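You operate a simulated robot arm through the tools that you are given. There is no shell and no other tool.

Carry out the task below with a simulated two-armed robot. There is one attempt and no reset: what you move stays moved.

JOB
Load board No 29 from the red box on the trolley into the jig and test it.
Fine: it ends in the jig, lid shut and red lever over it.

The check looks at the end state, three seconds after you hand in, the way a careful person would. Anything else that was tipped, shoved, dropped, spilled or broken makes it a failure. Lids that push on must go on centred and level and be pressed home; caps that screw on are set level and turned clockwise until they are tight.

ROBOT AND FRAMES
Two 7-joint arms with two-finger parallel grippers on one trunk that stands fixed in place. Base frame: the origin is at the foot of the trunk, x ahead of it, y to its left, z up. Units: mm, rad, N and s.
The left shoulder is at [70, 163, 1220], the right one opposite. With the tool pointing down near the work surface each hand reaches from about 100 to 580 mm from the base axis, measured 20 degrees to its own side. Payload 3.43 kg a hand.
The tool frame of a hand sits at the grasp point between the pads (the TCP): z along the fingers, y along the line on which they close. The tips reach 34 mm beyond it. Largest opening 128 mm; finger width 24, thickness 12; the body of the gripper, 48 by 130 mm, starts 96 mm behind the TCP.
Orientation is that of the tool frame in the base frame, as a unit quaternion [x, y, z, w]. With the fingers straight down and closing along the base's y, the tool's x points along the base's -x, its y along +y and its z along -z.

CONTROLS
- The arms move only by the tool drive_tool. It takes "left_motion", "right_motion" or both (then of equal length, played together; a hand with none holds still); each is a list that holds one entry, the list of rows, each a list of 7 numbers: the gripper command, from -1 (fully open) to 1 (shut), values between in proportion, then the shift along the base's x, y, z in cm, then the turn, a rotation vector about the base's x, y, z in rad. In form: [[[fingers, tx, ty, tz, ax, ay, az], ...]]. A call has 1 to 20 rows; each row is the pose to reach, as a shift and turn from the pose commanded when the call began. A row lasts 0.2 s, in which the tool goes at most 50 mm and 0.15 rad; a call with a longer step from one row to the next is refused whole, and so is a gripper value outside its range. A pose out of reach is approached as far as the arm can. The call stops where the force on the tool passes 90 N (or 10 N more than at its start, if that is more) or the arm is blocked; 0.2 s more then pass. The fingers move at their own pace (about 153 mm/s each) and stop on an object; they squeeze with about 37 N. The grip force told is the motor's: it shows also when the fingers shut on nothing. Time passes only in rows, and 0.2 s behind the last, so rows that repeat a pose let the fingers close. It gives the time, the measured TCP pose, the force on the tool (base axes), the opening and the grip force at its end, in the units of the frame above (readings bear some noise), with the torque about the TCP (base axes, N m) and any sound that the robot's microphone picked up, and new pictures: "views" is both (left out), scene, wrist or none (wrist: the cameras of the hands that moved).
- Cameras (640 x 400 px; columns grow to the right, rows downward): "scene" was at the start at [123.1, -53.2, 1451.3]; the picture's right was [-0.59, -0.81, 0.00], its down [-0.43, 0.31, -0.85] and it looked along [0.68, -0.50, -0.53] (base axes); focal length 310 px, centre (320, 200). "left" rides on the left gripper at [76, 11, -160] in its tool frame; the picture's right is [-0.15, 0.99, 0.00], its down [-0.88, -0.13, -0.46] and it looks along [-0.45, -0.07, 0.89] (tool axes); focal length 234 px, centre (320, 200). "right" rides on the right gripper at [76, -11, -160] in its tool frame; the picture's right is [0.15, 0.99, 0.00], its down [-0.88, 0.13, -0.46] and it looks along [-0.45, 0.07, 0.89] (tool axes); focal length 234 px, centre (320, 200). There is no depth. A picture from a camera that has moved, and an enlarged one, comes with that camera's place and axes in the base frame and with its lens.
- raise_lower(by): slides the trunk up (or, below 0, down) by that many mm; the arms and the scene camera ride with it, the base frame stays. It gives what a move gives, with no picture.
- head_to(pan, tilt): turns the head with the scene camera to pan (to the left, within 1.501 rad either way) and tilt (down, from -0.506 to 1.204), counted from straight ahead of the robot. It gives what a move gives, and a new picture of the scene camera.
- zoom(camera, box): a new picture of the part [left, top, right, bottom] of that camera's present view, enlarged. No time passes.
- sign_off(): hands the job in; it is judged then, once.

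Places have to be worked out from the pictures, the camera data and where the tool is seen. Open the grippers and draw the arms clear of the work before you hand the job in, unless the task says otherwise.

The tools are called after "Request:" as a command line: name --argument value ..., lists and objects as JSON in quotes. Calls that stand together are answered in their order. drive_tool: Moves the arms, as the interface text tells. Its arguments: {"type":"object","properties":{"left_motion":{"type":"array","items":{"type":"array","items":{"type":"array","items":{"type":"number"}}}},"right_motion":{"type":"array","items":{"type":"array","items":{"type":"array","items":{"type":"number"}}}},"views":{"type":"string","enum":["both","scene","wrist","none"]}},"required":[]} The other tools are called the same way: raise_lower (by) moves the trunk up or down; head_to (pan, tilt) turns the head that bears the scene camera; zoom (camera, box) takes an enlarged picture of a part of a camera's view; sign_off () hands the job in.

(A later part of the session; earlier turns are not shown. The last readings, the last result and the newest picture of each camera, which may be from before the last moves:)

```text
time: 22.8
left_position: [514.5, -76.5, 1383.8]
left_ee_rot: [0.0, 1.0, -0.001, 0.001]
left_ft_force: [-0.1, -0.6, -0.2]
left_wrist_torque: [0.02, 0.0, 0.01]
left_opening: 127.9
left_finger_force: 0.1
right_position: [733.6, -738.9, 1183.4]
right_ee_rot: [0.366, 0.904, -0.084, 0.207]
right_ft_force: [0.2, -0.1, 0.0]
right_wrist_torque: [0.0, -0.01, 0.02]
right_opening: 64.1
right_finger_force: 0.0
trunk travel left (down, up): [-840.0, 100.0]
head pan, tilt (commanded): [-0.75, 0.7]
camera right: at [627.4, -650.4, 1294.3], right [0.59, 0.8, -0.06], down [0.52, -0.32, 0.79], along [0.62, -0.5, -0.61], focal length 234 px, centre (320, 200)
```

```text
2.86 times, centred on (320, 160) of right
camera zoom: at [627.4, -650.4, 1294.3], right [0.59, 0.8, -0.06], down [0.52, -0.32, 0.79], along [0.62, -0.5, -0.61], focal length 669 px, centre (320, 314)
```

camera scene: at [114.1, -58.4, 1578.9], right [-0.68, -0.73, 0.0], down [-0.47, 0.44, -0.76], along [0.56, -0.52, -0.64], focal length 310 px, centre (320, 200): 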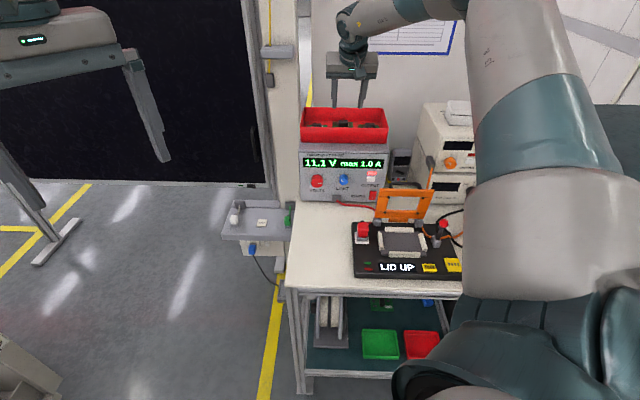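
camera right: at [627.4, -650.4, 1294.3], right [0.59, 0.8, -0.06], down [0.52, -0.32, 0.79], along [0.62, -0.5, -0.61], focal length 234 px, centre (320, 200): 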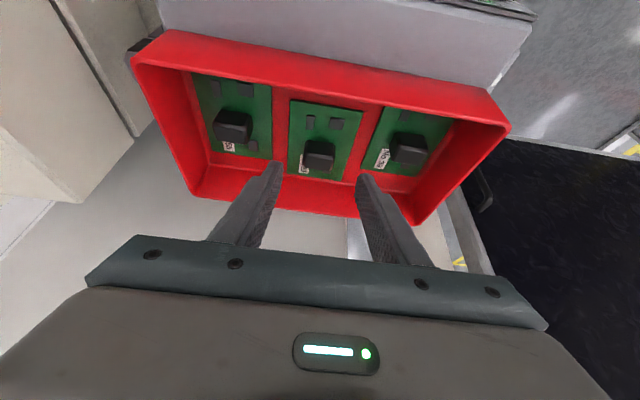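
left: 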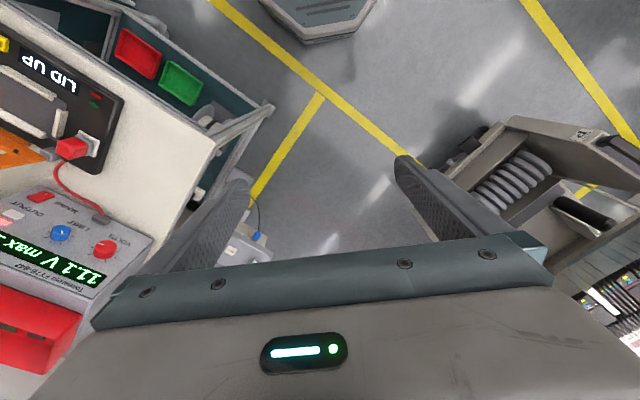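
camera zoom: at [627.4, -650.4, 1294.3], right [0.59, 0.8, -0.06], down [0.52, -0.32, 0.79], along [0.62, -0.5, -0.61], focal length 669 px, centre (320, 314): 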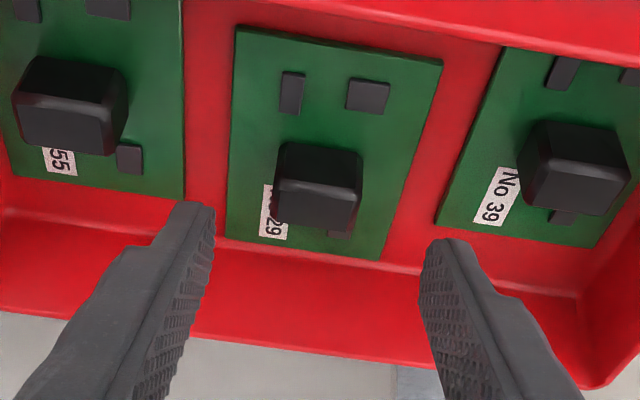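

Alignment is good: the block sits midway between the fingers. I'll go in along the tool axis most of the way, then recheck.

Request:
drive_tool --right_motion '[[[0, 0.5, -0.45, -1.4, 0, 0, 0], [0, 0.95, -0.9, -2.8, 0, 0, 0], [0, 1.4, -1.35, -4.1, 0, 0, 0], [0, 1.4, -1.35, -4.1, 0, 0, 0]]]' --views "wrist"

Request:
zoom --camera "right" --box '[240, 90, 400, 230]'

```text
time: 23.8
left_position: [516.0, -78.0, 1384.2]
left_ee_rot: [0.001, 1.0, 0.0, -0.001]
left_ft_force: [-0.2, -0.3, 0.3]
left_wrist_torque: [-0.01, -0.04, 0.0]
left_opening: 128.1
left_finger_force: 0.1
right_position: [742.5, -746.1, 1162.4]
right_ee_rot: [0.366, 0.903, -0.084, 0.208]
right_ft_force: [0.6, -0.2, -0.2]
right_wrist_torque: [0.02, -0.02, 0.01]
right_opening: 64.1
right_finger_force: 0.1
right hand out of reach, approached as far as the arm can: row 2, 3, 4
trunk travel left (down, up): [-840.0, 100.0]
head pan, tilt (commanded): [-0.75, 0.7]
camera right: at [635.2, -657.7, 1273.1], right [0.59, 0.8, -0.06], down [0.52, -0.32, 0.79], along [0.62, -0.5, -0.61], focal length 234 px, centre (320, 200)
```

right: 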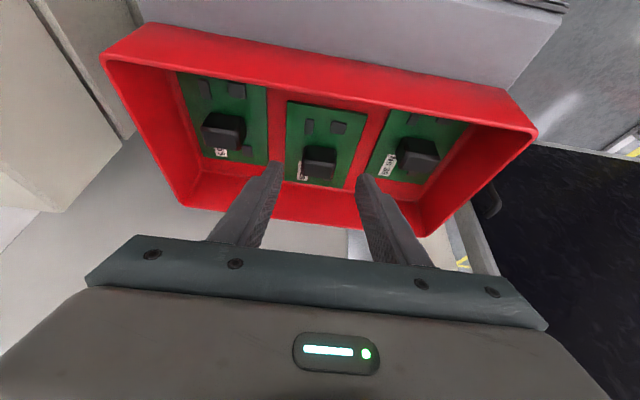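

```text
2.86 times, centred on (320, 160) of right
camera zoom: at [635.2, -657.7, 1273.1], right [0.59, 0.8, -0.06], down [0.52, -0.32, 0.79], along [0.62, -0.5, -0.61], focal length 669 px, centre (320, 314)
```

zoom: 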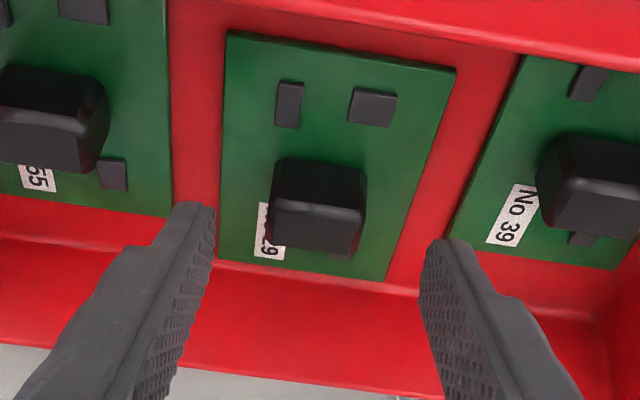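

The arm ran out of reach at 0.45 rad tilt, so I'll tilt a further 0.25 rad about the closing axis, which brings the wrist back, and lower partway.

Request:
drive_tool --right_motion '[[[0, 0, 0, 0, -0.058, -0.06, 0], [0, 0, 0, 0, -0.116, -0.12, 0], [0, 0.2, -0.2, -0.5, -0.174, -0.18, 0], [0, 0.4, -0.5, -1.2, -0.174, -0.18, 0], [0, 0.4, -0.5, -1.2, -0.174, -0.18, 0]]]' --views "wrist"

Request:
zoom --camera "right" --box '[240, 90, 400, 230]'

```text
time: 25.0
left_position: [515.2, -77.7, 1384.6]
left_ee_rot: [0.0, 1.0, 0.0, 0.0]
left_ft_force: [-0.2, -0.1, 0.6]
left_wrist_torque: [-0.05, -0.03, 0.03]
left_opening: 128.2
left_finger_force: 0.0
right_position: [745.2, -749.9, 1152.5]
right_ee_rot: [0.352, 0.871, -0.127, 0.319]
right_ft_force: [-0.2, 0.2, 0.7]
right_wrist_torque: [-0.01, 0.02, 0.02]
right_opening: 63.8
right_finger_force: 0.1
trunk travel left (down, up): [-840.0, 100.0]
head pan, tilt (commanded): [-0.75, 0.7]
camera right: at [622.0, -645.3, 1225.7], right [0.61, 0.79, -0.09], down [0.36, -0.17, 0.92], along [0.71, -0.59, -0.39], focal length 234 px, centre (320, 200)
```

right: 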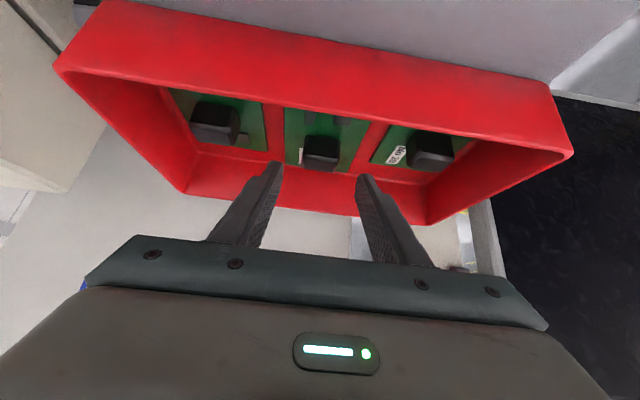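

```text
2.86 times, centred on (320, 160) of right
camera zoom: at [622.0, -645.3, 1225.7], right [0.61, 0.79, -0.09], down [0.36, -0.17, 0.92], along [0.71, -0.59, -0.39], focal length 669 px, centre (320, 314)
```

zoom: 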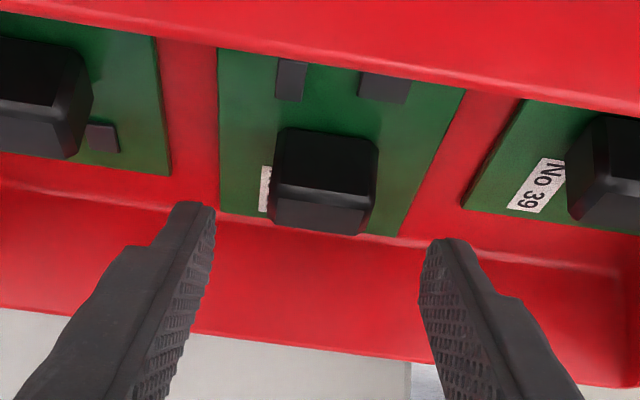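

The block and fingers line up well and the arm is now within reach. I'll lower the last 27 mm in small steps, watching the force.

Request:
drive_tool --right_motion '[[[0, 0.13, -0.12, -0.7, 0, 0, 0], [0, 0.25, -0.23, -1.4, 0, 0, 0], [0, 0.37, -0.34, -2.1, 0, 0, 0], [0, 0.37, -0.34, -2.1, 0, 0, 0]]]' --views "wrist"

Request:
zoom --camera "right" --box '[240, 90, 400, 230]'

```text
time: 26.0
left_position: [515.3, -78.0, 1385.1]
left_ee_rot: [0.0, 1.0, 0.0, 0.0]
left_ft_force: [0.5, 1.0, -0.7]
left_wrist_torque: [0.02, -0.01, -0.01]
left_opening: 128.2
left_finger_force: 0.1
right_position: [748.8, -753.4, 1130.7]
right_ee_rot: [0.353, 0.87, -0.129, 0.318]
right_ft_force: [-0.1, 0.8, -0.1]
right_wrist_torque: [0.01, -0.01, -0.05]
right_opening: 64.3
right_finger_force: 0.0
trunk travel left (down, up): [-840.0, 100.0]
head pan, tilt (commanded): [-0.75, 0.7]
camera right: at [626.3, -648.4, 1203.8], right [0.61, 0.79, -0.09], down [0.36, -0.17, 0.92], along [0.71, -0.59, -0.39], focal length 234 px, centre (320, 200)
```

right: 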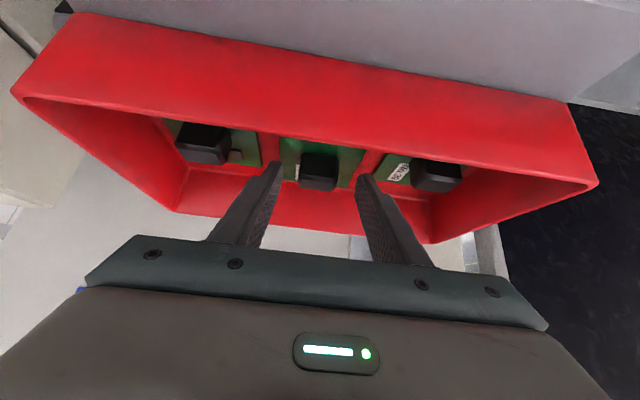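

```text
2.86 times, centred on (320, 160) of right
camera zoom: at [626.3, -648.4, 1203.8], right [0.61, 0.79, -0.09], down [0.36, -0.17, 0.92], along [0.71, -0.59, -0.39], focal length 669 px, centre (320, 314)
```

zoom: 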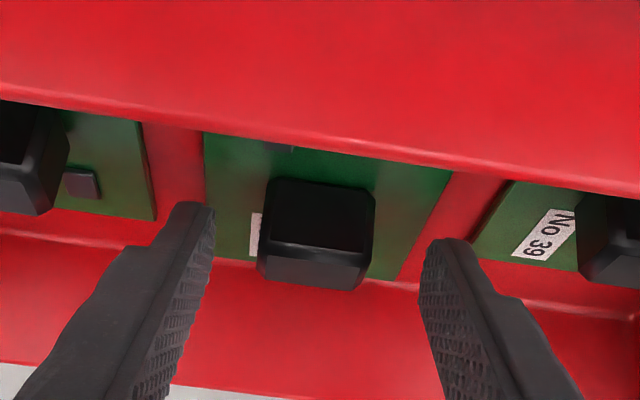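

The block is centred between the fingertips with no contact force. I'll lower 4.5 mm more and close the gripper.

Request:
drive_tool --right_motion '[[[0, 0, 0, -0.25, 0, 0, 0], [0, 0, 0, -0.45, 0, 0, 0], [0.3, 0, 0, -0.45, 0, 0, 0], [0.6, 0, 0, -0.45, 0, 0, 0], [0.8, 0, 0, -0.45, 0, 0, 0], [1, 0, 0, -0.45, 0, 0, 0], [1, 0, 0, -0.45, 0, 0, 0]]]' --views "wrist"

Request:
zoom --camera "right" --box '[240, 90, 400, 230]'

```text
time: 27.6
left_position: [515.2, -77.3, 1385.2]
left_ee_rot: [0.0, 1.0, -0.001, -0.001]
left_ft_force: [0.0, 0.8, -0.9]
left_wrist_torque: [0.03, 0.0, 0.03]
left_opening: 128.0
left_finger_force: 0.0
right_position: [747.9, -752.8, 1127.0]
right_ee_rot: [0.353, 0.87, -0.129, 0.319]
right_ft_force: [0.6, -1.0, 4.3]
right_wrist_torque: [0.02, 0.0, 0.02]
right_opening: 31.0
right_finger_force: 36.8
trunk travel left (down, up): [-840.0, 100.0]
head pan, tilt (commanded): [-0.75, 0.7]
camera right: at [626.0, -648.1, 1199.6], right [0.61, 0.79, -0.09], down [0.36, -0.17, 0.92], along [0.71, -0.59, -0.39], focal length 234 px, centre (320, 200)
```

right: 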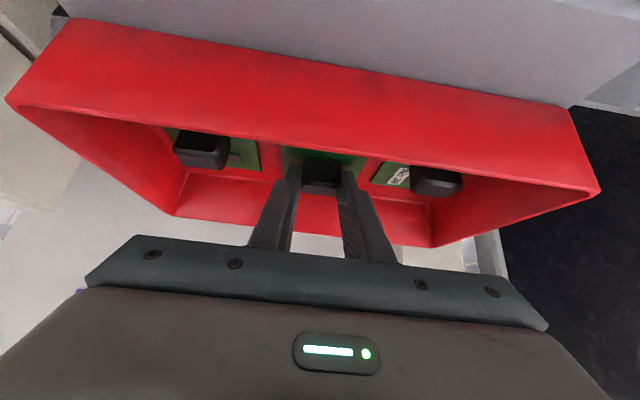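

```text
2.86 times, centred on (320, 160) of right
camera zoom: at [626.0, -648.1, 1199.6], right [0.61, 0.79, -0.09], down [0.36, -0.17, 0.92], along [0.71, -0.59, -0.39], focal length 669 px, centre (320, 314)
```

zoom: 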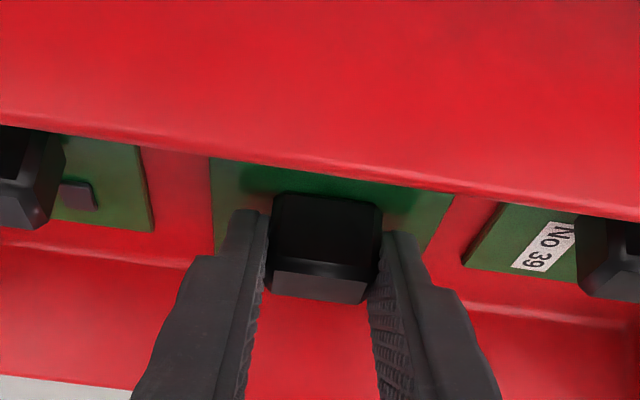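

The block is gripped (31 mm opening, 37 N). I'll lift straight up about 80 mm, slowly.

Request:
drive_tool --right_motion '[[[1, 0, 0, 0.5, 0, 0, 0], [1, 0, 0, 1.2, 0, 0, 0], [1, 0, 0, 2.2, 0, 0, 0], [1, 0, 0, 3.2, 0, 0, 0], [1, 0, 0, 4.2, 0, 0, 0], [1, 0, 0, 5.2, 0, 0, 0], [1, 0, 0, 6.2, 0, 0, 0], [1, 0, 0, 7.2, 0, 0, 0], [1, 0, 0, 8.2, 0, 0, 0]]]' --views "both"

Request:
zoom --camera "right" --box '[220, 80, 420, 240]'

Request:
zoom --camera "scene" --box '[280, 40, 420, 160]'

```text
time: 29.6
left_position: [516.7, -76.9, 1383.9]
left_ee_rot: [0.0, 1.0, 0.0, 0.0]
left_ft_force: [0.0, 0.1, 0.3]
left_wrist_torque: [0.01, -0.02, -0.02]
left_opening: 127.9
left_finger_force: 0.2
right_position: [749.7, -753.8, 1208.9]
right_ee_rot: [0.353, 0.871, -0.128, 0.318]
right_ft_force: [0.5, 0.2, -0.8]
right_wrist_torque: [0.0, -0.01, 0.01]
right_opening: 31.0
right_finger_force: 37.5
trunk travel left (down, up): [-840.0, 100.0]
head pan, tilt (commanded): [-0.75, 0.7]
camera scene: at [112.9, -58.1, 1579.0], right [-0.68, -0.73, 0.0], down [-0.47, 0.44, -0.76], along [0.56, -0.52, -0.64], focal length 310 px, centre (320, 200)
camera right: at [626.1, -648.7, 1282.1], right [0.61, 0.79, -0.09], down [0.36, -0.17, 0.92], along [0.71, -0.59, -0.39], focal length 234 px, centre (320, 200)
```

scene: 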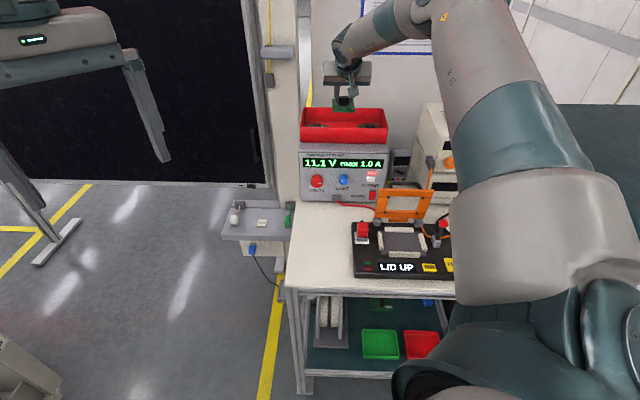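
right: 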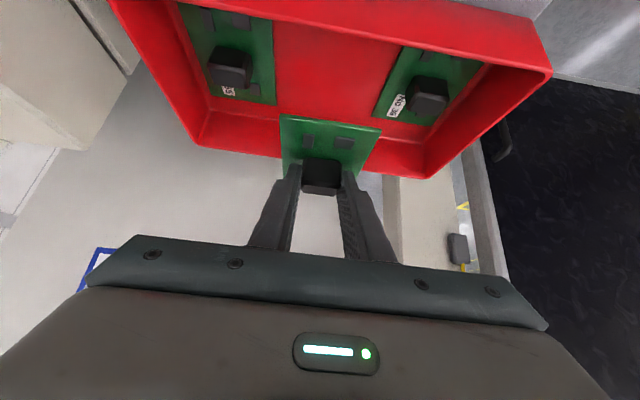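

```text
2.50 times, centred on (320, 160) of right
camera zoom: at [626.1, -648.7, 1282.1], right [0.61, 0.79, -0.09], down [0.36, -0.17, 0.92], along [0.71, -0.59, -0.39], focal length 585 px, centre (320, 300)
```

zoom: 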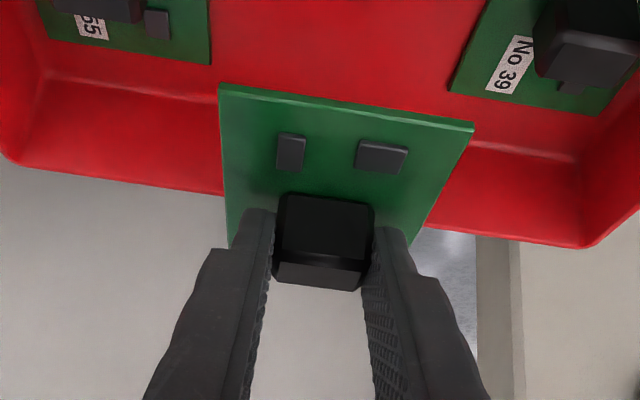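

```text
3.33 times, centred on (350, 100) of scene
camera zoom: at [112.9, -58.1, 1579.0], right [-0.68, -0.73, 0.0], down [-0.47, 0.44, -0.76], along [0.56, -0.52, -0.64], focal length 1035 px, centre (220, 533)
```

zoom: 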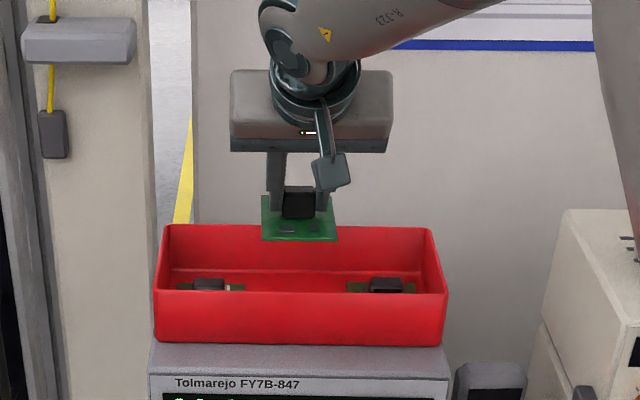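

The board is up and level, and the other two boards are undisturbed. I'll draw it back toward the robot, clear above the bench.

Request:
drive_tool --right_motion '[[[1, -1.0, 1.0, 0.3, 0, 0, 0], [1, -3.5, 3.3, 0.6, 0, 0, 0], [1, -6.0, 5.7, 0.6, 0, 0, 0], [1, -8.5, 8.0, 0.6, 0, 0, 0], [1, -11.0, 10.4, 0.6, 0, 0, 0], [1, -13.5, 12.7, 0.6, 0, 0, 0], [1, -16.0, 15.1, 0.6, 0, 0, 0], [1, -18.0, 17.0, 0.6, 0, 0, 0], [1, -19.0, 18.0, 0.6, 0, 0, 0]]]' --views "both"

```text
time: 31.6
left_position: [514.9, -77.2, 1386.0]
left_ee_rot: [0.0, 1.0, 0.0, 0.0]
left_ft_force: [-0.3, -0.6, 0.2]
left_wrist_torque: [-0.02, 0.0, 0.01]
left_opening: 128.1
left_finger_force: 0.1
right_position: [559.4, -572.6, 1214.4]
right_ee_rot: [0.354, 0.87, -0.129, 0.318]
right_ft_force: [0.0, 0.7, -1.2]
right_wrist_torque: [0.01, 0.01, -0.01]
right_opening: 31.0
right_finger_force: 37.4
trunk travel left (down, up): [-840.0, 100.0]
head pan, tilt (commanded): [-0.75, 0.7]
camera scene: at [112.8, -58.4, 1579.0], right [-0.68, -0.73, 0.0], down [-0.47, 0.44, -0.76], along [0.56, -0.52, -0.64], focal length 310 px, centre (320, 200)
camera right: at [436.0, -467.7, 1286.9], right [0.61, 0.79, -0.09], down [0.36, -0.17, 0.92], along [0.71, -0.59, -0.39], focal length 234 px, centre (320, 200)
```

scene: 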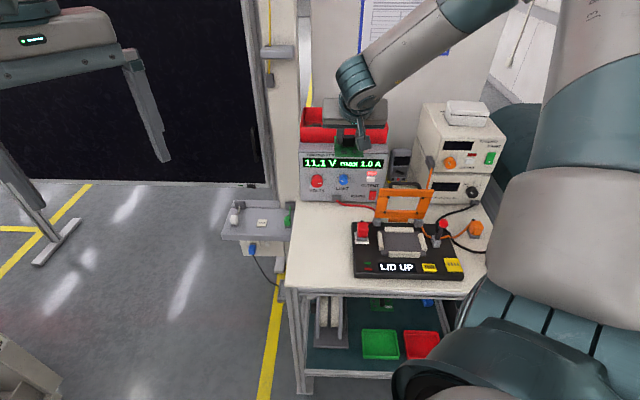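
right: 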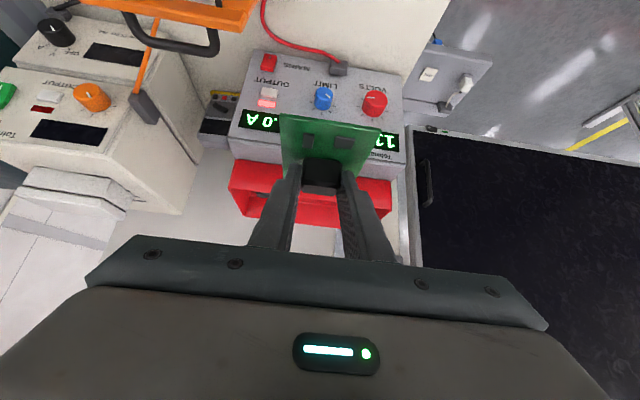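

Now I'll test turning the held board a quarter turn clockwise (so the label will read upright from the front) in free space, while moving slightly back.

Request:
drive_tool --right_motion '[[[1, -0.5, 0.3, 0, 0, 0, -0.13], [1, -1.0, 0.6, 0, 0, 0, -0.26], [1, -1.5, 0.9, 0, 0, 0, -0.39], [1, -2.0, 1.2, 0, 0, 0, -0.52], [1, -2.5, 1.5, 0, 0, 0, -0.65], [1, -3.0, 1.8, 0, 0, 0, -0.785]]]' --views "both"

```text
time: 33.0
left_position: [517.0, -76.0, 1385.8]
left_ee_rot: [0.0, 1.0, 0.0, 0.0]
left_ft_force: [-0.5, -0.5, 0.8]
left_wrist_torque: [-0.02, 0.02, -0.01]
left_opening: 128.1
left_finger_force: 0.1
right_position: [529.2, -554.5, 1213.8]
right_ee_rot: [0.66, 0.668, -0.24, 0.244]
right_ft_force: [-0.4, -0.2, -0.9]
right_wrist_torque: [-0.01, 0.01, -0.04]
right_opening: 30.9
right_finger_force: 36.6
trunk travel left (down, up): [-840.0, 100.0]
head pan, tilt (commanded): [-0.75, 0.7]
camera scene: at [114.0, -57.6, 1578.9], right [-0.68, -0.73, 0.0], down [-0.47, 0.44, -0.76], along [0.56, -0.52, -0.64], focal length 310 px, centre (320, 200)
camera right: at [516.2, -393.4, 1287.5], right [0.99, 0.13, -0.09], down [0.14, -0.38, 0.92], along [0.08, -0.92, -0.39], focal length 234 px, centre (320, 200)
```

scene: 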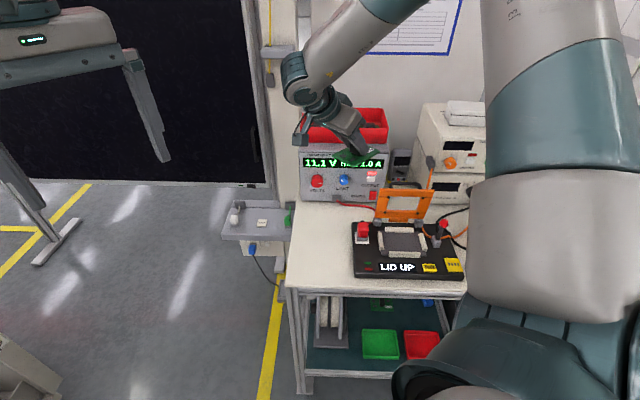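
right: 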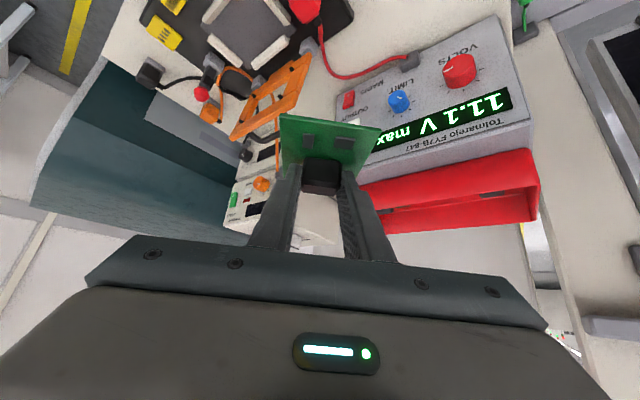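

The first 45° worked. I'll continue the remaining 45° of turn.

Request:
drive_tool --right_motion '[[[1, -0.5, 0.3, 0, 0, 0, -0.13], [1, -1.0, 0.6, 0, 0, 0, -0.26], [1, -1.5, 0.9, 0, 0, 0, -0.39], [1, -2.0, 1.2, 0, 0, 0, -0.52], [1, -2.5, 1.5, 0, 0, 0, -0.65], [1, -3.0, 1.8, 0, 0, 0, -0.785]]]' --views "both"

```text
time: 34.4
left_position: [515.4, -76.7, 1385.4]
left_ee_rot: [0.001, 1.0, 0.0, -0.001]
left_ft_force: [0.5, -0.2, -0.7]
left_wrist_torque: [0.02, 0.04, 0.0]
left_opening: 128.1
left_finger_force: 0.0
right_position: [498.1, -538.4, 1214.1]
right_ee_rot: [0.865, 0.365, -0.316, 0.133]
right_ft_force: [-0.2, -0.2, -0.6]
right_wrist_torque: [0.04, 0.02, -0.02]
right_opening: 31.2
right_finger_force: 37.0
trunk travel left (down, up): [-840.0, 100.0]
head pan, tilt (commanded): [-0.75, 0.7]
camera scene: at [113.5, -58.6, 1578.9], right [-0.68, -0.73, 0.0], down [-0.47, 0.44, -0.76], along [0.56, -0.52, -0.64], focal length 310 px, centre (320, 200)
camera right: at [603.3, -414.0, 1287.4], right [0.79, -0.61, -0.09], down [-0.17, -0.36, 0.92], along [-0.59, -0.71, -0.39], focal length 234 px, centre (320, 200)
```

scene: 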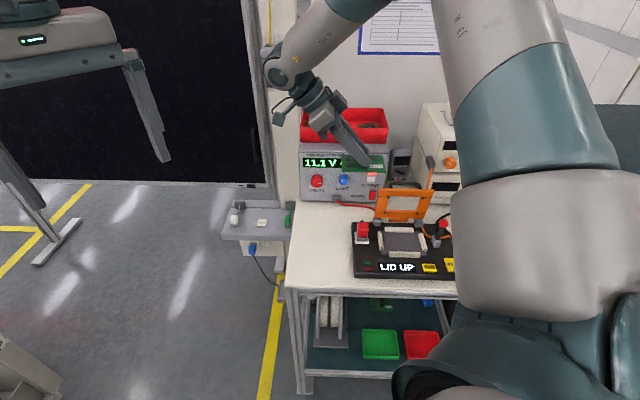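
right: 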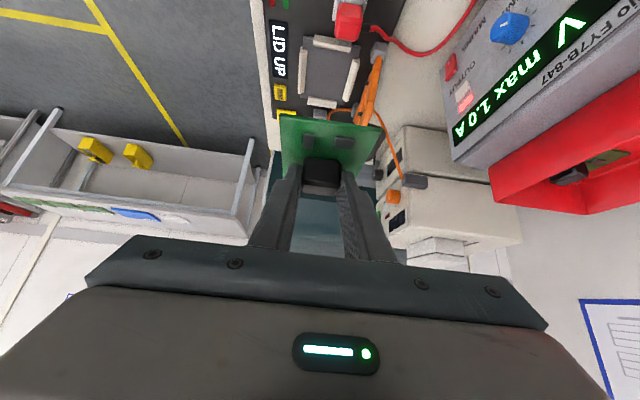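

The quarter turn is reachable. But the wrist view shows another wheeled table off to the robot's right with something red on it; I'll inspect it to be sure which is "the trolley".

Request:
zoom --camera "right" --box '[0, 80, 270, 250]'

Request:
zoom --camera "right" --box '[0, 180, 160, 280]'

Request:
zoom --camera "right" --box '[250, 0, 400, 130]'

```text
2.35 times, centred on (135, 165) of right
camera zoom: at [603.3, -414.0, 1287.4], right [0.79, -0.61, -0.09], down [-0.17, -0.36, 0.92], along [-0.59, -0.71, -0.39], focal length 551 px, centre (755, 282)
```

zoom: 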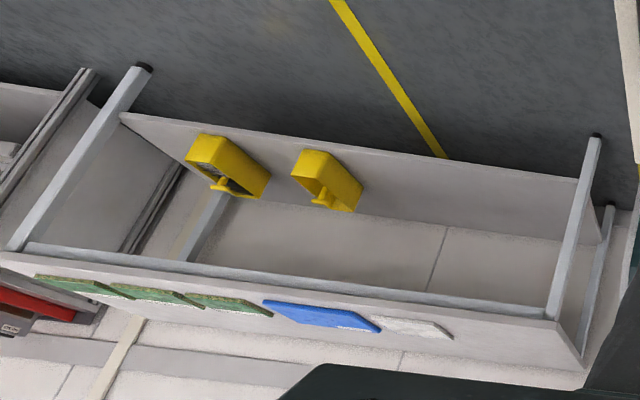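

```text
4.00 times, centred on (80, 230) of right
camera zoom: at [603.3, -414.0, 1287.4], right [0.79, -0.61, -0.09], down [-0.17, -0.36, 0.92], along [-0.59, -0.71, -0.39], focal length 937 px, centre (1280, 80)
```

zoom: 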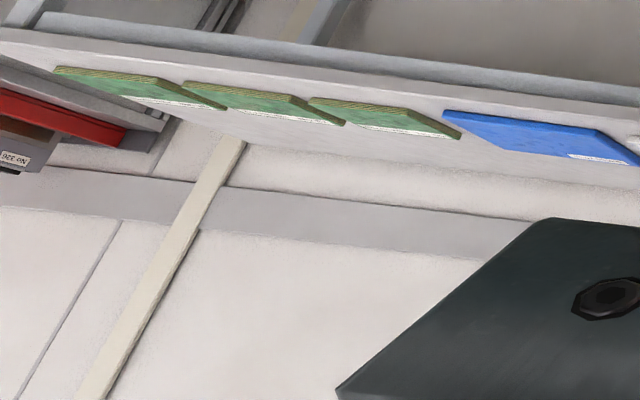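

```text
3.08 times, centred on (325, 65) of right
camera zoom: at [603.3, -414.0, 1287.4], right [0.79, -0.61, -0.09], down [-0.17, -0.36, 0.92], along [-0.59, -0.71, -0.39], focal length 720 px, centre (305, 615)
```

zoom: 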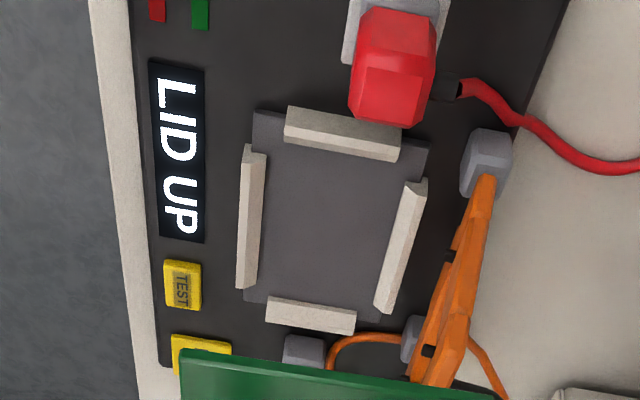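

That other table is about 2 m behind the robot, so the box I used is right. With this tilted grip the gripper body would crowd the raised lid in the jig, so I'll set the board down on the free bench area left of the jig and regrip it vertically; first I move above that spot.

Request:
drive_tool --right_motion '[[[1, 1.2, 2.2, 0, 0, 0, -0.004], [1, 2.4, 4.4, 0, 0, 0, -0.009], [1, 3.6, 6.6, 0, 0, 0, -0.009], [1, 4.8, 8.8, 0, 0, 0, -0.009], [1, 4.8, 8.8, -3.0, 0, 0, -0.009], [1, 4.8, 8.8, -6.5, 0, 0, -0.009], [1, 4.8, 8.8, -10.0, 0, 0, -0.009], [1, 4.8, 8.8, -13.5, 0, 0, -0.009], [1, 4.8, 8.8, -17.0, 0, 0, -0.009], [1, 4.8, 8.8, -20.0, 0, 0, -0.009], [1, 4.8, 8.8, -22.0, 0, 0, -0.009], [1, 4.8, 8.8, -23.0, 0, 0, -0.009]]]' --views "both"

Request:
zoom --camera "scene" --box '[270, 180, 430, 300]'

Request:
zoom --camera "right" --box '[220, 60, 460, 220]'

```text
time: 37.0
left_position: [515.3, -76.5, 1384.0]
left_ee_rot: [0.0, 1.0, -0.001, 0.0]
left_ft_force: [-0.5, -0.2, 0.2]
left_wrist_torque: [-0.02, -0.02, 0.0]
left_opening: 128.2
left_finger_force: 0.0
right_position: [504.8, -471.5, 1038.1]
right_ee_rot: [0.866, 0.364, -0.315, 0.133]
right_ft_force: [-0.1, -0.6, -0.5]
right_wrist_torque: [0.01, -0.01, -0.01]
right_opening: 31.0
right_finger_force: 36.6
right hand out of reach, approached as far as the arm can: row 8, 9, 10, 11, 12
trunk travel left (down, up): [-840.0, 100.0]
head pan, tilt (commanded): [-0.75, 0.7]
camera scene: at [112.9, -58.2, 1579.0], right [-0.68, -0.73, 0.0], down [-0.47, 0.44, -0.76], along [0.56, -0.52, -0.64], focal length 310 px, centre (320, 200)
camera right: at [609.8, -349.1, 1111.8], right [0.78, -0.61, -0.09], down [-0.18, -0.36, 0.92], along [-0.6, -0.7, -0.39], focal length 234 px, centre (320, 200)
```

scene: 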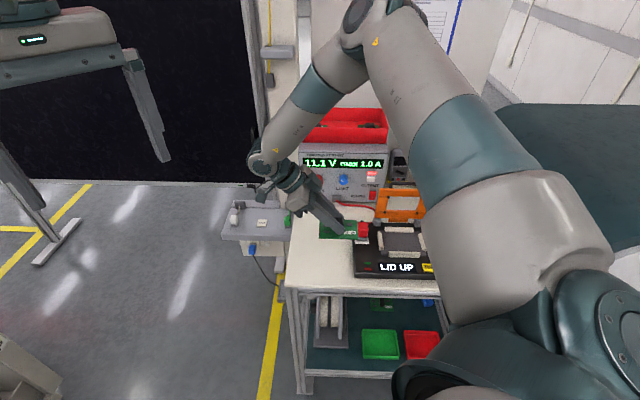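
right: 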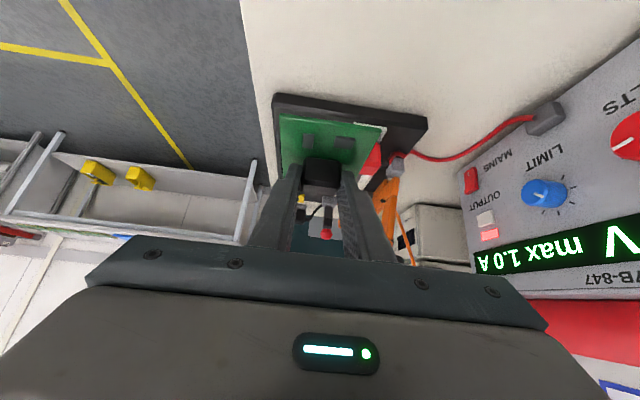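

```text
3.33 times, centred on (350, 240) of scene
camera zoom: at [112.9, -58.2, 1579.0], right [-0.68, -0.73, 0.0], down [-0.47, 0.44, -0.76], along [0.56, -0.52, -0.64], focal length 1035 px, centre (220, 67)
```

zoom: 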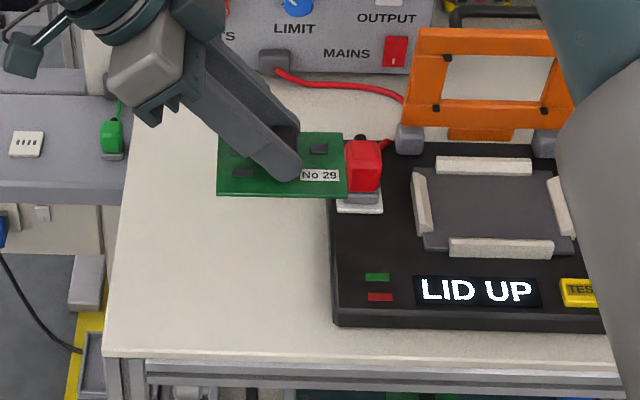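

```text
2.50 times, centred on (340, 140) of right
camera zoom: at [609.8, -349.1, 1111.8], right [0.78, -0.61, -0.09], down [-0.18, -0.36, 0.92], along [-0.6, -0.7, -0.39], focal length 585 px, centre (270, 350)
```

zoom: 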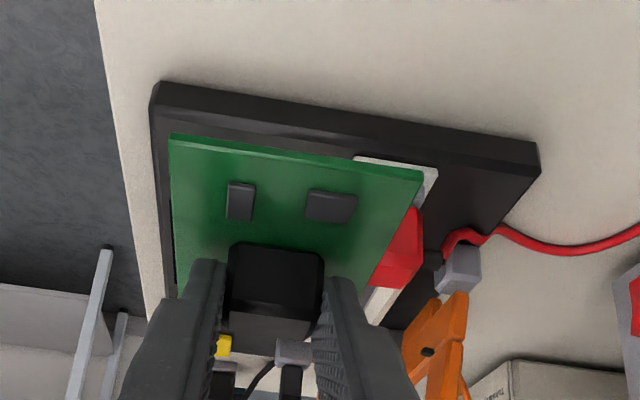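

The wrist hit a joint limit in this orientation. I'll raise back up and undo the quarter turn; I'll set the board down in the comfortable orientation and do the turn with a vertical regrip instead.

Request:
drive_tool --right_motion '[[[1, 0, 0, 3.0, 0, 0, 0], [1, 0, 0, 6.5, 0, 0, 0], [1, 0, 0, 10.0, 0, 0, 0], [1, 0, 0, 12.0, 0, 0, 0.13], [1, 0.3, 0, 12.0, 0, 0, 0.26], [1, 0.6, 0, 12.0, 0, 0, 0.39], [1, 0.9, 0, 12.0, 0, 0, 0.52], [1, 1.2, 0, 12.0, 0, 0, 0.65], [1, 1.5, 0, 12.0, 0, 0, 0.785], [1, 1.8, 0, 12.0, 0, 0, 0.92], [1, 2.1, 0, 12.0, 0, 0, 1.05], [1, 2.4, 0, 12.0, 0, 0, 1.18], [1, 2.7, 0, 12.0, 0, 0, 1.31], [1, 3.0, 0, 12.0, 0, 0, 1.44], [1, 3.0, 0, 12.0, 0, 0, 1.57]]]' --views "both"

```text
time: 40.2
left_position: [515.1, -77.8, 1383.8]
left_ee_rot: [0.0, 1.0, 0.0, 0.0]
left_ft_force: [-0.5, 0.7, 0.5]
left_wrist_torque: [0.01, -0.01, 0.02]
left_opening: 128.1
left_finger_force: 0.1
right_position: [534.7, -471.0, 1164.1]
right_ee_rot: [0.356, 0.869, -0.129, 0.317]
right_ft_force: [-0.1, -0.1, -1.0]
right_wrist_torque: [0.02, 0.0, 0.01]
right_opening: 31.0
right_finger_force: 37.0
trunk travel left (down, up): [-840.0, 100.0]
head pan, tilt (commanded): [-0.75, 0.7]
camera scene: at [112.0, -59.4, 1579.0], right [-0.68, -0.73, 0.0], down [-0.47, 0.44, -0.76], along [0.56, -0.52, -0.64], focal length 310 px, centre (320, 200)
camera right: at [411.7, -365.7, 1237.5], right [0.61, 0.78, -0.09], down [0.36, -0.17, 0.92], along [0.7, -0.6, -0.39], focal length 234 px, centre (320, 200)
```

scene: 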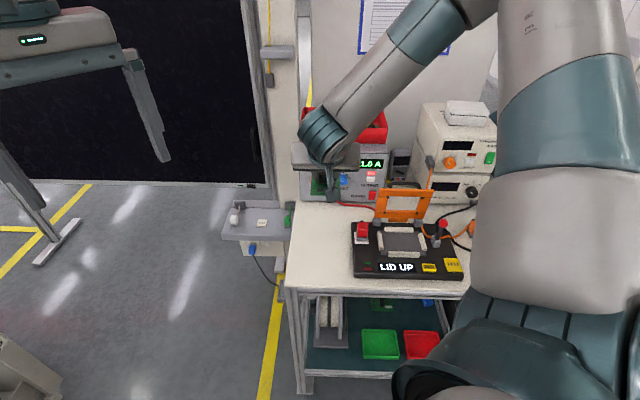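
right: 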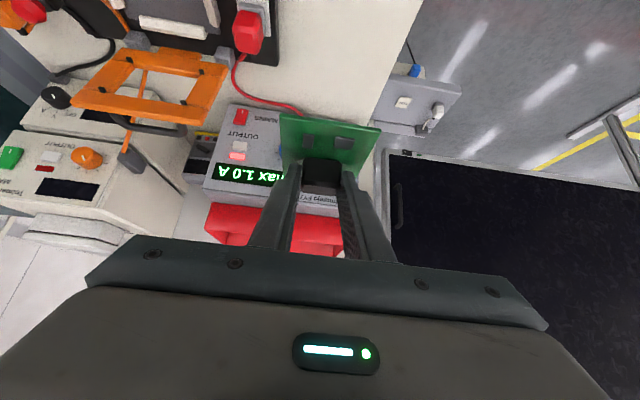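

The hand is back in the original orientation above free bench space. I'll lower the trunk 140 mm (tool goes to about z 1024, board well above the bench).

Request:
raise_lower --by -140

Request:
head_to --pan -0.72 --tilt 0.7

Request:
zoom --camera "scene" --box '[250, 160, 450, 310]'

Request:
zoom --camera "right" --box '[220, 0, 460, 200]'

```text
time: 41.8
left_position: [515.2, -77.0, 1244.7]
left_ee_rot: [-0.001, 1.0, 0.0, -0.001]
left_ft_force: [0.1, 0.4, -0.3]
left_wrist_torque: [0.03, -0.01, 0.02]
left_opening: 128.1
left_finger_force: 0.2
right_position: [535.1, -470.7, 1025.2]
right_ee_rot: [0.357, 0.869, -0.13, 0.317]
right_ft_force: [0.1, -0.7, -0.7]
right_wrist_torque: [0.0, -0.02, -0.01]
right_opening: 31.0
right_finger_force: 36.7
trunk travel left (down, up): [-700.0, 240.0]
head pan, tilt (commanded): [-0.75, 0.7]
```

```text
time: 42.5
left_position: [515.4, -77.6, 1245.1]
left_ee_rot: [0.001, 1.0, -0.001, 0.0]
left_ft_force: [-0.4, 2.1, -0.8]
left_wrist_torque: [0.01, 0.02, -0.02]
left_opening: 127.7
left_finger_force: 0.0
right_position: [535.2, -470.1, 1025.2]
right_ee_rot: [0.357, 0.869, -0.13, 0.318]
right_ft_force: [0.5, 0.4, 0.0]
right_wrist_torque: [-0.04, -0.01, -0.03]
right_opening: 30.9
right_finger_force: 36.8
trunk travel left (down, up): [-700.0, 240.0]
head pan, tilt (commanded): [-0.721, 0.7]
camera scene: at [114.7, -56.2, 1439.0], right [-0.66, -0.75, 0.0], down [-0.48, 0.43, -0.76], along [0.57, -0.5, -0.64], focal length 310 px, centre (320, 200)
```

scene: 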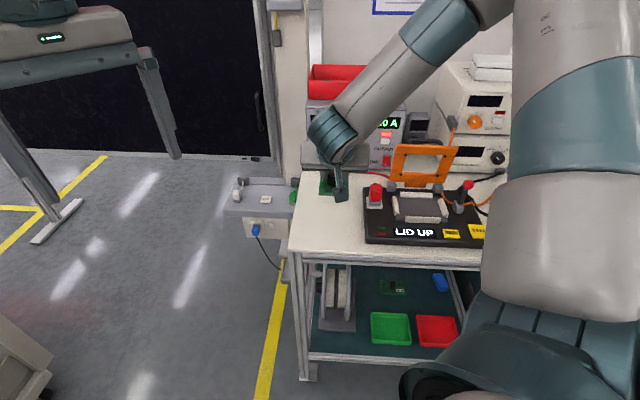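

```text
2.67 times, centred on (350, 235) of scene
camera zoom: at [114.7, -56.2, 1439.0], right [-0.66, -0.75, 0.0], down [-0.48, 0.43, -0.76], along [0.57, -0.5, -0.64], focal length 828 px, centre (240, 107)
```

zoom: 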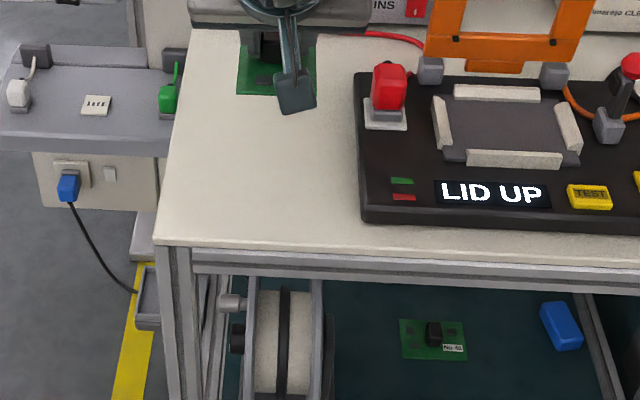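

```text
2.00 times, centred on (340, 100) of right
camera zoom: at [412.7, -364.6, 1097.5], right [0.62, 0.78, -0.09], down [0.36, -0.17, 0.92], along [0.7, -0.6, -0.39], focal length 468 px, centre (280, 400)
```

zoom: 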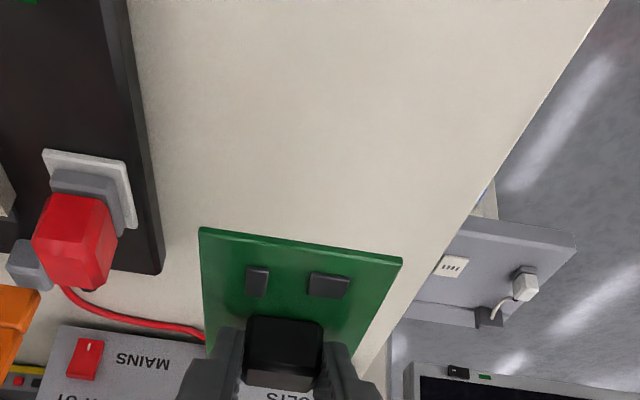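

The board is over clear bench. I'll lower to about 15 mm above the estimated bench contact, then feel for contact.

Request:
drive_tool --right_motion '[[[1, 0, 0, -2.0, 0, 0, 0], [1, 0, 0, -4.0, 0, 0, 0], [1, 0, 0, -6.0, 0, 0, 0], [1, 0, 0, -7.5, 0, 0, 0], [1, 0, 0, -8.5, 0, 0, 0], [1, 0, 0, -8.5, 0, 0, 0]]]' --views "both"

Request:
zoom --camera "scene" --box '[290, 170, 390, 250]'

Request:
zoom --camera "right" --box '[240, 80, 420, 220]'

```text
time: 43.9
left_position: [514.9, -78.4, 1244.2]
left_ee_rot: [-0.001, 1.0, 0.0, 0.0]
left_ft_force: [0.2, -0.1, -0.2]
left_wrist_torque: [-0.01, 0.01, -0.02]
left_opening: 127.8
left_finger_force: 0.1
right_position: [534.3, -470.8, 939.3]
right_ee_rot: [0.356, 0.869, -0.129, 0.317]
right_ft_force: [0.1, -0.1, -0.5]
right_wrist_torque: [-0.01, -0.01, -0.01]
right_opening: 31.1
right_finger_force: 37.0
trunk travel left (down, up): [-700.0, 240.0]
head pan, tilt (commanded): [-0.721, 0.7]
camera scene: at [114.7, -56.2, 1439.0], right [-0.66, -0.75, 0.0], down [-0.48, 0.43, -0.76], along [0.57, -0.5, -0.64], focal length 310 px, centre (320, 200)
camera right: at [411.8, -364.4, 1012.1], right [0.62, 0.78, -0.09], down [0.36, -0.17, 0.92], along [0.7, -0.6, -0.39], focal length 234 px, centre (320, 200)
```

scene: 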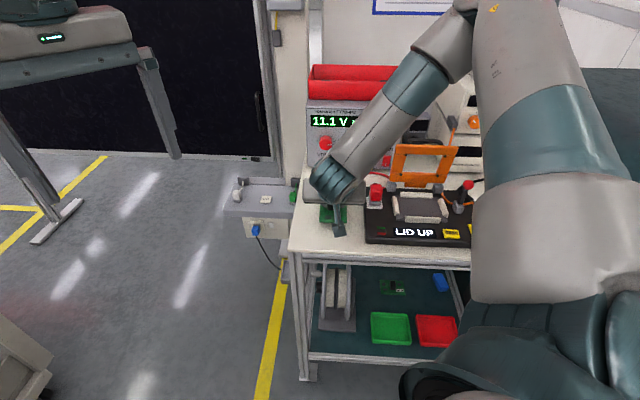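
right: 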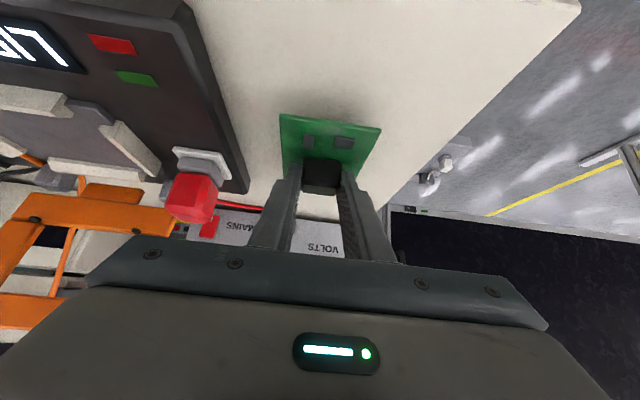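

```text
5.00 times, centred on (340, 210) of scene
camera zoom: at [114.7, -56.2, 1439.0], right [-0.66, -0.75, 0.0], down [-0.48, 0.43, -0.76], along [0.57, -0.5, -0.64], focal length 1552 px, centre (220, 150)
```

zoom: 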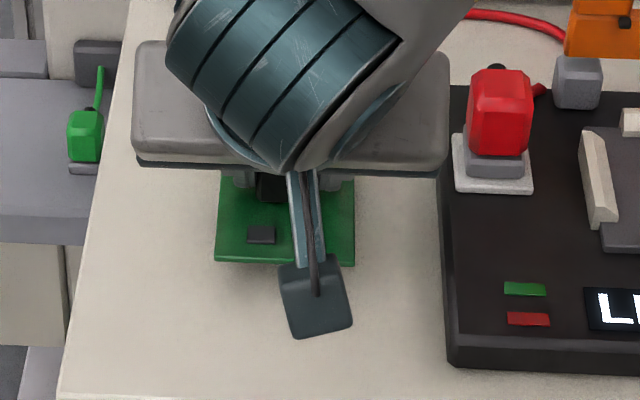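

```text
2.86 times, centred on (330, 150) of right
camera zoom: at [411.8, -364.4, 1012.1], right [0.62, 0.78, -0.09], down [0.36, -0.17, 0.92], along [0.7, -0.6, -0.39], focal length 669 px, centre (291, 343)
```

zoom: 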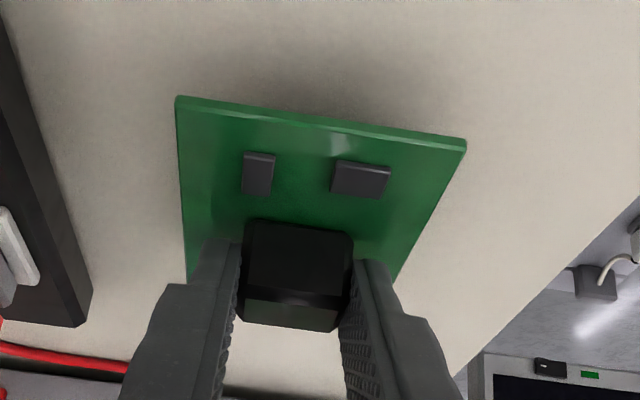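

The board is just above the bench. I'll step down in small increments, checking force.

Request:
drive_tool --right_motion '[[[1, 0, 0, -0.4, 0, 0, 0], [1, 0, 0, -0.8, 0, 0, 0], [1, 0, 0, -1.1, 0, 0, 0], [1, 0, 0, -1.1, 0, 0, 0]]]' --views "none"

Request:
drive_tool --right_motion '[[[1, 0, 0, -0.15, 0, 0, 0], [1, 0, 0, -0.3, 0, 0, 0], [1, 0, 0, -0.3, 0, 0, 0]]]' --views "wrist"

Request:
zoom --camera "right" --box '[240, 80, 420, 220]'

```text
time: 44.9
left_position: [513.6, -77.8, 1245.5]
left_ee_rot: [0.0, 1.0, -0.001, -0.001]
left_ft_force: [0.1, -0.1, -0.3]
left_wrist_torque: [0.0, -0.01, 0.02]
left_opening: 127.9
left_finger_force: 0.1
right_position: [535.1, -469.7, 930.2]
right_ee_rot: [0.357, 0.869, -0.13, 0.318]
right_ft_force: [0.9, -0.6, -0.8]
right_wrist_torque: [0.0, 0.0, -0.02]
right_opening: 30.7
right_finger_force: 37.2
trunk travel left (down, up): [-700.0, 240.0]
head pan, tilt (commanded): [-0.721, 0.7]
```

```text
time: 45.6
left_position: [515.5, -76.2, 1245.0]
left_ee_rot: [0.0, 1.0, 0.0, -0.001]
left_ft_force: [-0.6, 0.4, 0.4]
left_wrist_torque: [0.01, -0.02, 0.01]
left_opening: 128.1
left_finger_force: 0.1
right_position: [534.9, -469.0, 925.6]
right_ee_rot: [0.358, 0.869, -0.13, 0.317]
right_ft_force: [-0.3, -0.6, -0.7]
right_wrist_torque: [0.01, -0.01, -0.02]
right_opening: 30.8
right_finger_force: 37.3
trunk travel left (down, up): [-700.0, 240.0]
head pan, tilt (commanded): [-0.721, 0.7]
camera right: at [412.9, -364.2, 998.3], right [0.62, 0.78, -0.09], down [0.36, -0.17, 0.92], along [0.7, -0.6, -0.39], focal length 234 px, centre (320, 200)
```

right: 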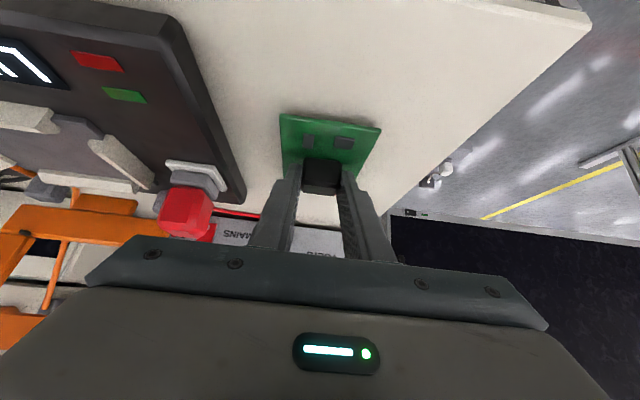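

```text
2.86 times, centred on (330, 150) of right
camera zoom: at [412.9, -364.2, 998.3], right [0.62, 0.78, -0.09], down [0.36, -0.17, 0.92], along [0.7, -0.6, -0.39], focal length 669 px, centre (291, 343)
```

zoom: 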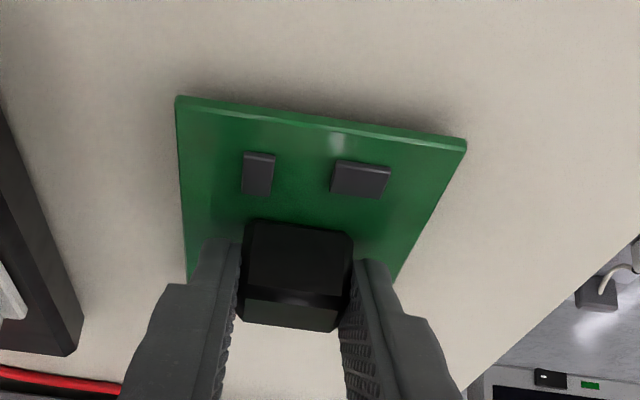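

No contact yet; the shadow is tightening. I'll keep stepping down 3 mm at a time.

Request:
drive_tool --right_motion '[[[1, 0, 0, -0.15, 0, 0, 0], [1, 0, 0, -0.3, 0, 0, 0], [1, 0, 0, -0.3, 0, 0, 0]]]' --views "none"

Request:
drive_tool --right_motion '[[[1, 0, 0, -0.1, 0, 0, 0], [1, 0, 0, -0.2, 0, 0, 0], [1, 0, 0, -0.2, 0, 0, 0]]]' --views "wrist"

Request:
zoom --camera "right" --box '[240, 80, 420, 220]'

```text
time: 46.5
left_position: [515.3, -76.5, 1244.5]
left_ee_rot: [0.0, 1.0, -0.001, -0.001]
left_ft_force: [0.3, -0.9, -0.3]
left_wrist_torque: [-0.01, -0.02, 0.01]
left_opening: 128.1
left_finger_force: 0.0
right_position: [533.6, -471.1, 923.0]
right_ee_rot: [0.358, 0.869, -0.131, 0.317]
right_ft_force: [-0.2, 0.2, -1.1]
right_wrist_torque: [0.01, -0.01, 0.03]
right_opening: 31.1
right_finger_force: 36.8
trunk travel left (down, up): [-700.0, 240.0]
head pan, tilt (commanded): [-0.721, 0.7]
```

```text
time: 47.2
left_position: [514.7, -76.9, 1244.8]
left_ee_rot: [-0.001, 1.0, 0.0, -0.001]
left_ft_force: [-0.3, -0.6, -1.5]
left_wrist_torque: [-0.02, -0.01, -0.01]
left_opening: 128.2
left_finger_force: 0.2
right_position: [533.9, -470.6, 920.2]
right_ee_rot: [0.356, 0.869, -0.131, 0.318]
right_ft_force: [1.4, 0.6, -0.7]
right_wrist_torque: [0.0, -0.02, 0.02]
right_opening: 30.8
right_finger_force: 36.9
trunk travel left (down, up): [-700.0, 240.0]
head pan, tilt (commanded): [-0.721, 0.7]
camera right: at [412.1, -365.3, 993.5], right [0.62, 0.78, -0.09], down [0.36, -0.17, 0.92], along [0.7, -0.6, -0.39], focal length 234 px, centre (320, 200)
```

right: 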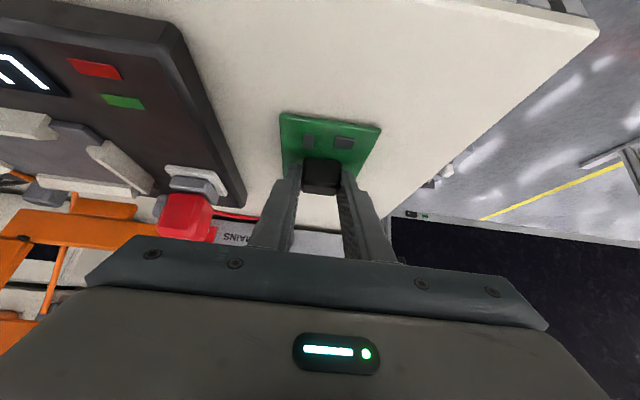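

```text
2.86 times, centred on (330, 150) of right
camera zoom: at [412.1, -365.3, 993.5], right [0.62, 0.78, -0.09], down [0.36, -0.17, 0.92], along [0.7, -0.6, -0.39], focal length 669 px, centre (291, 343)
```

zoom: 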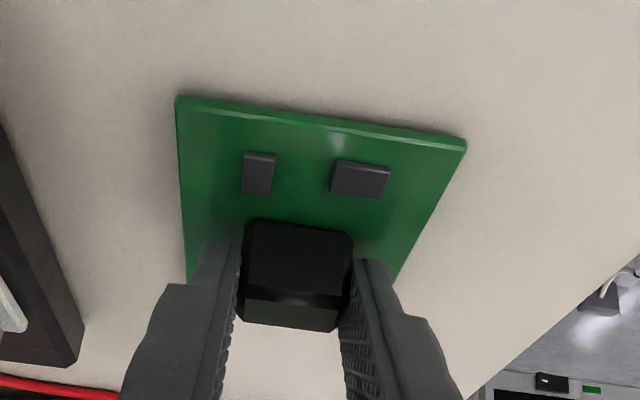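

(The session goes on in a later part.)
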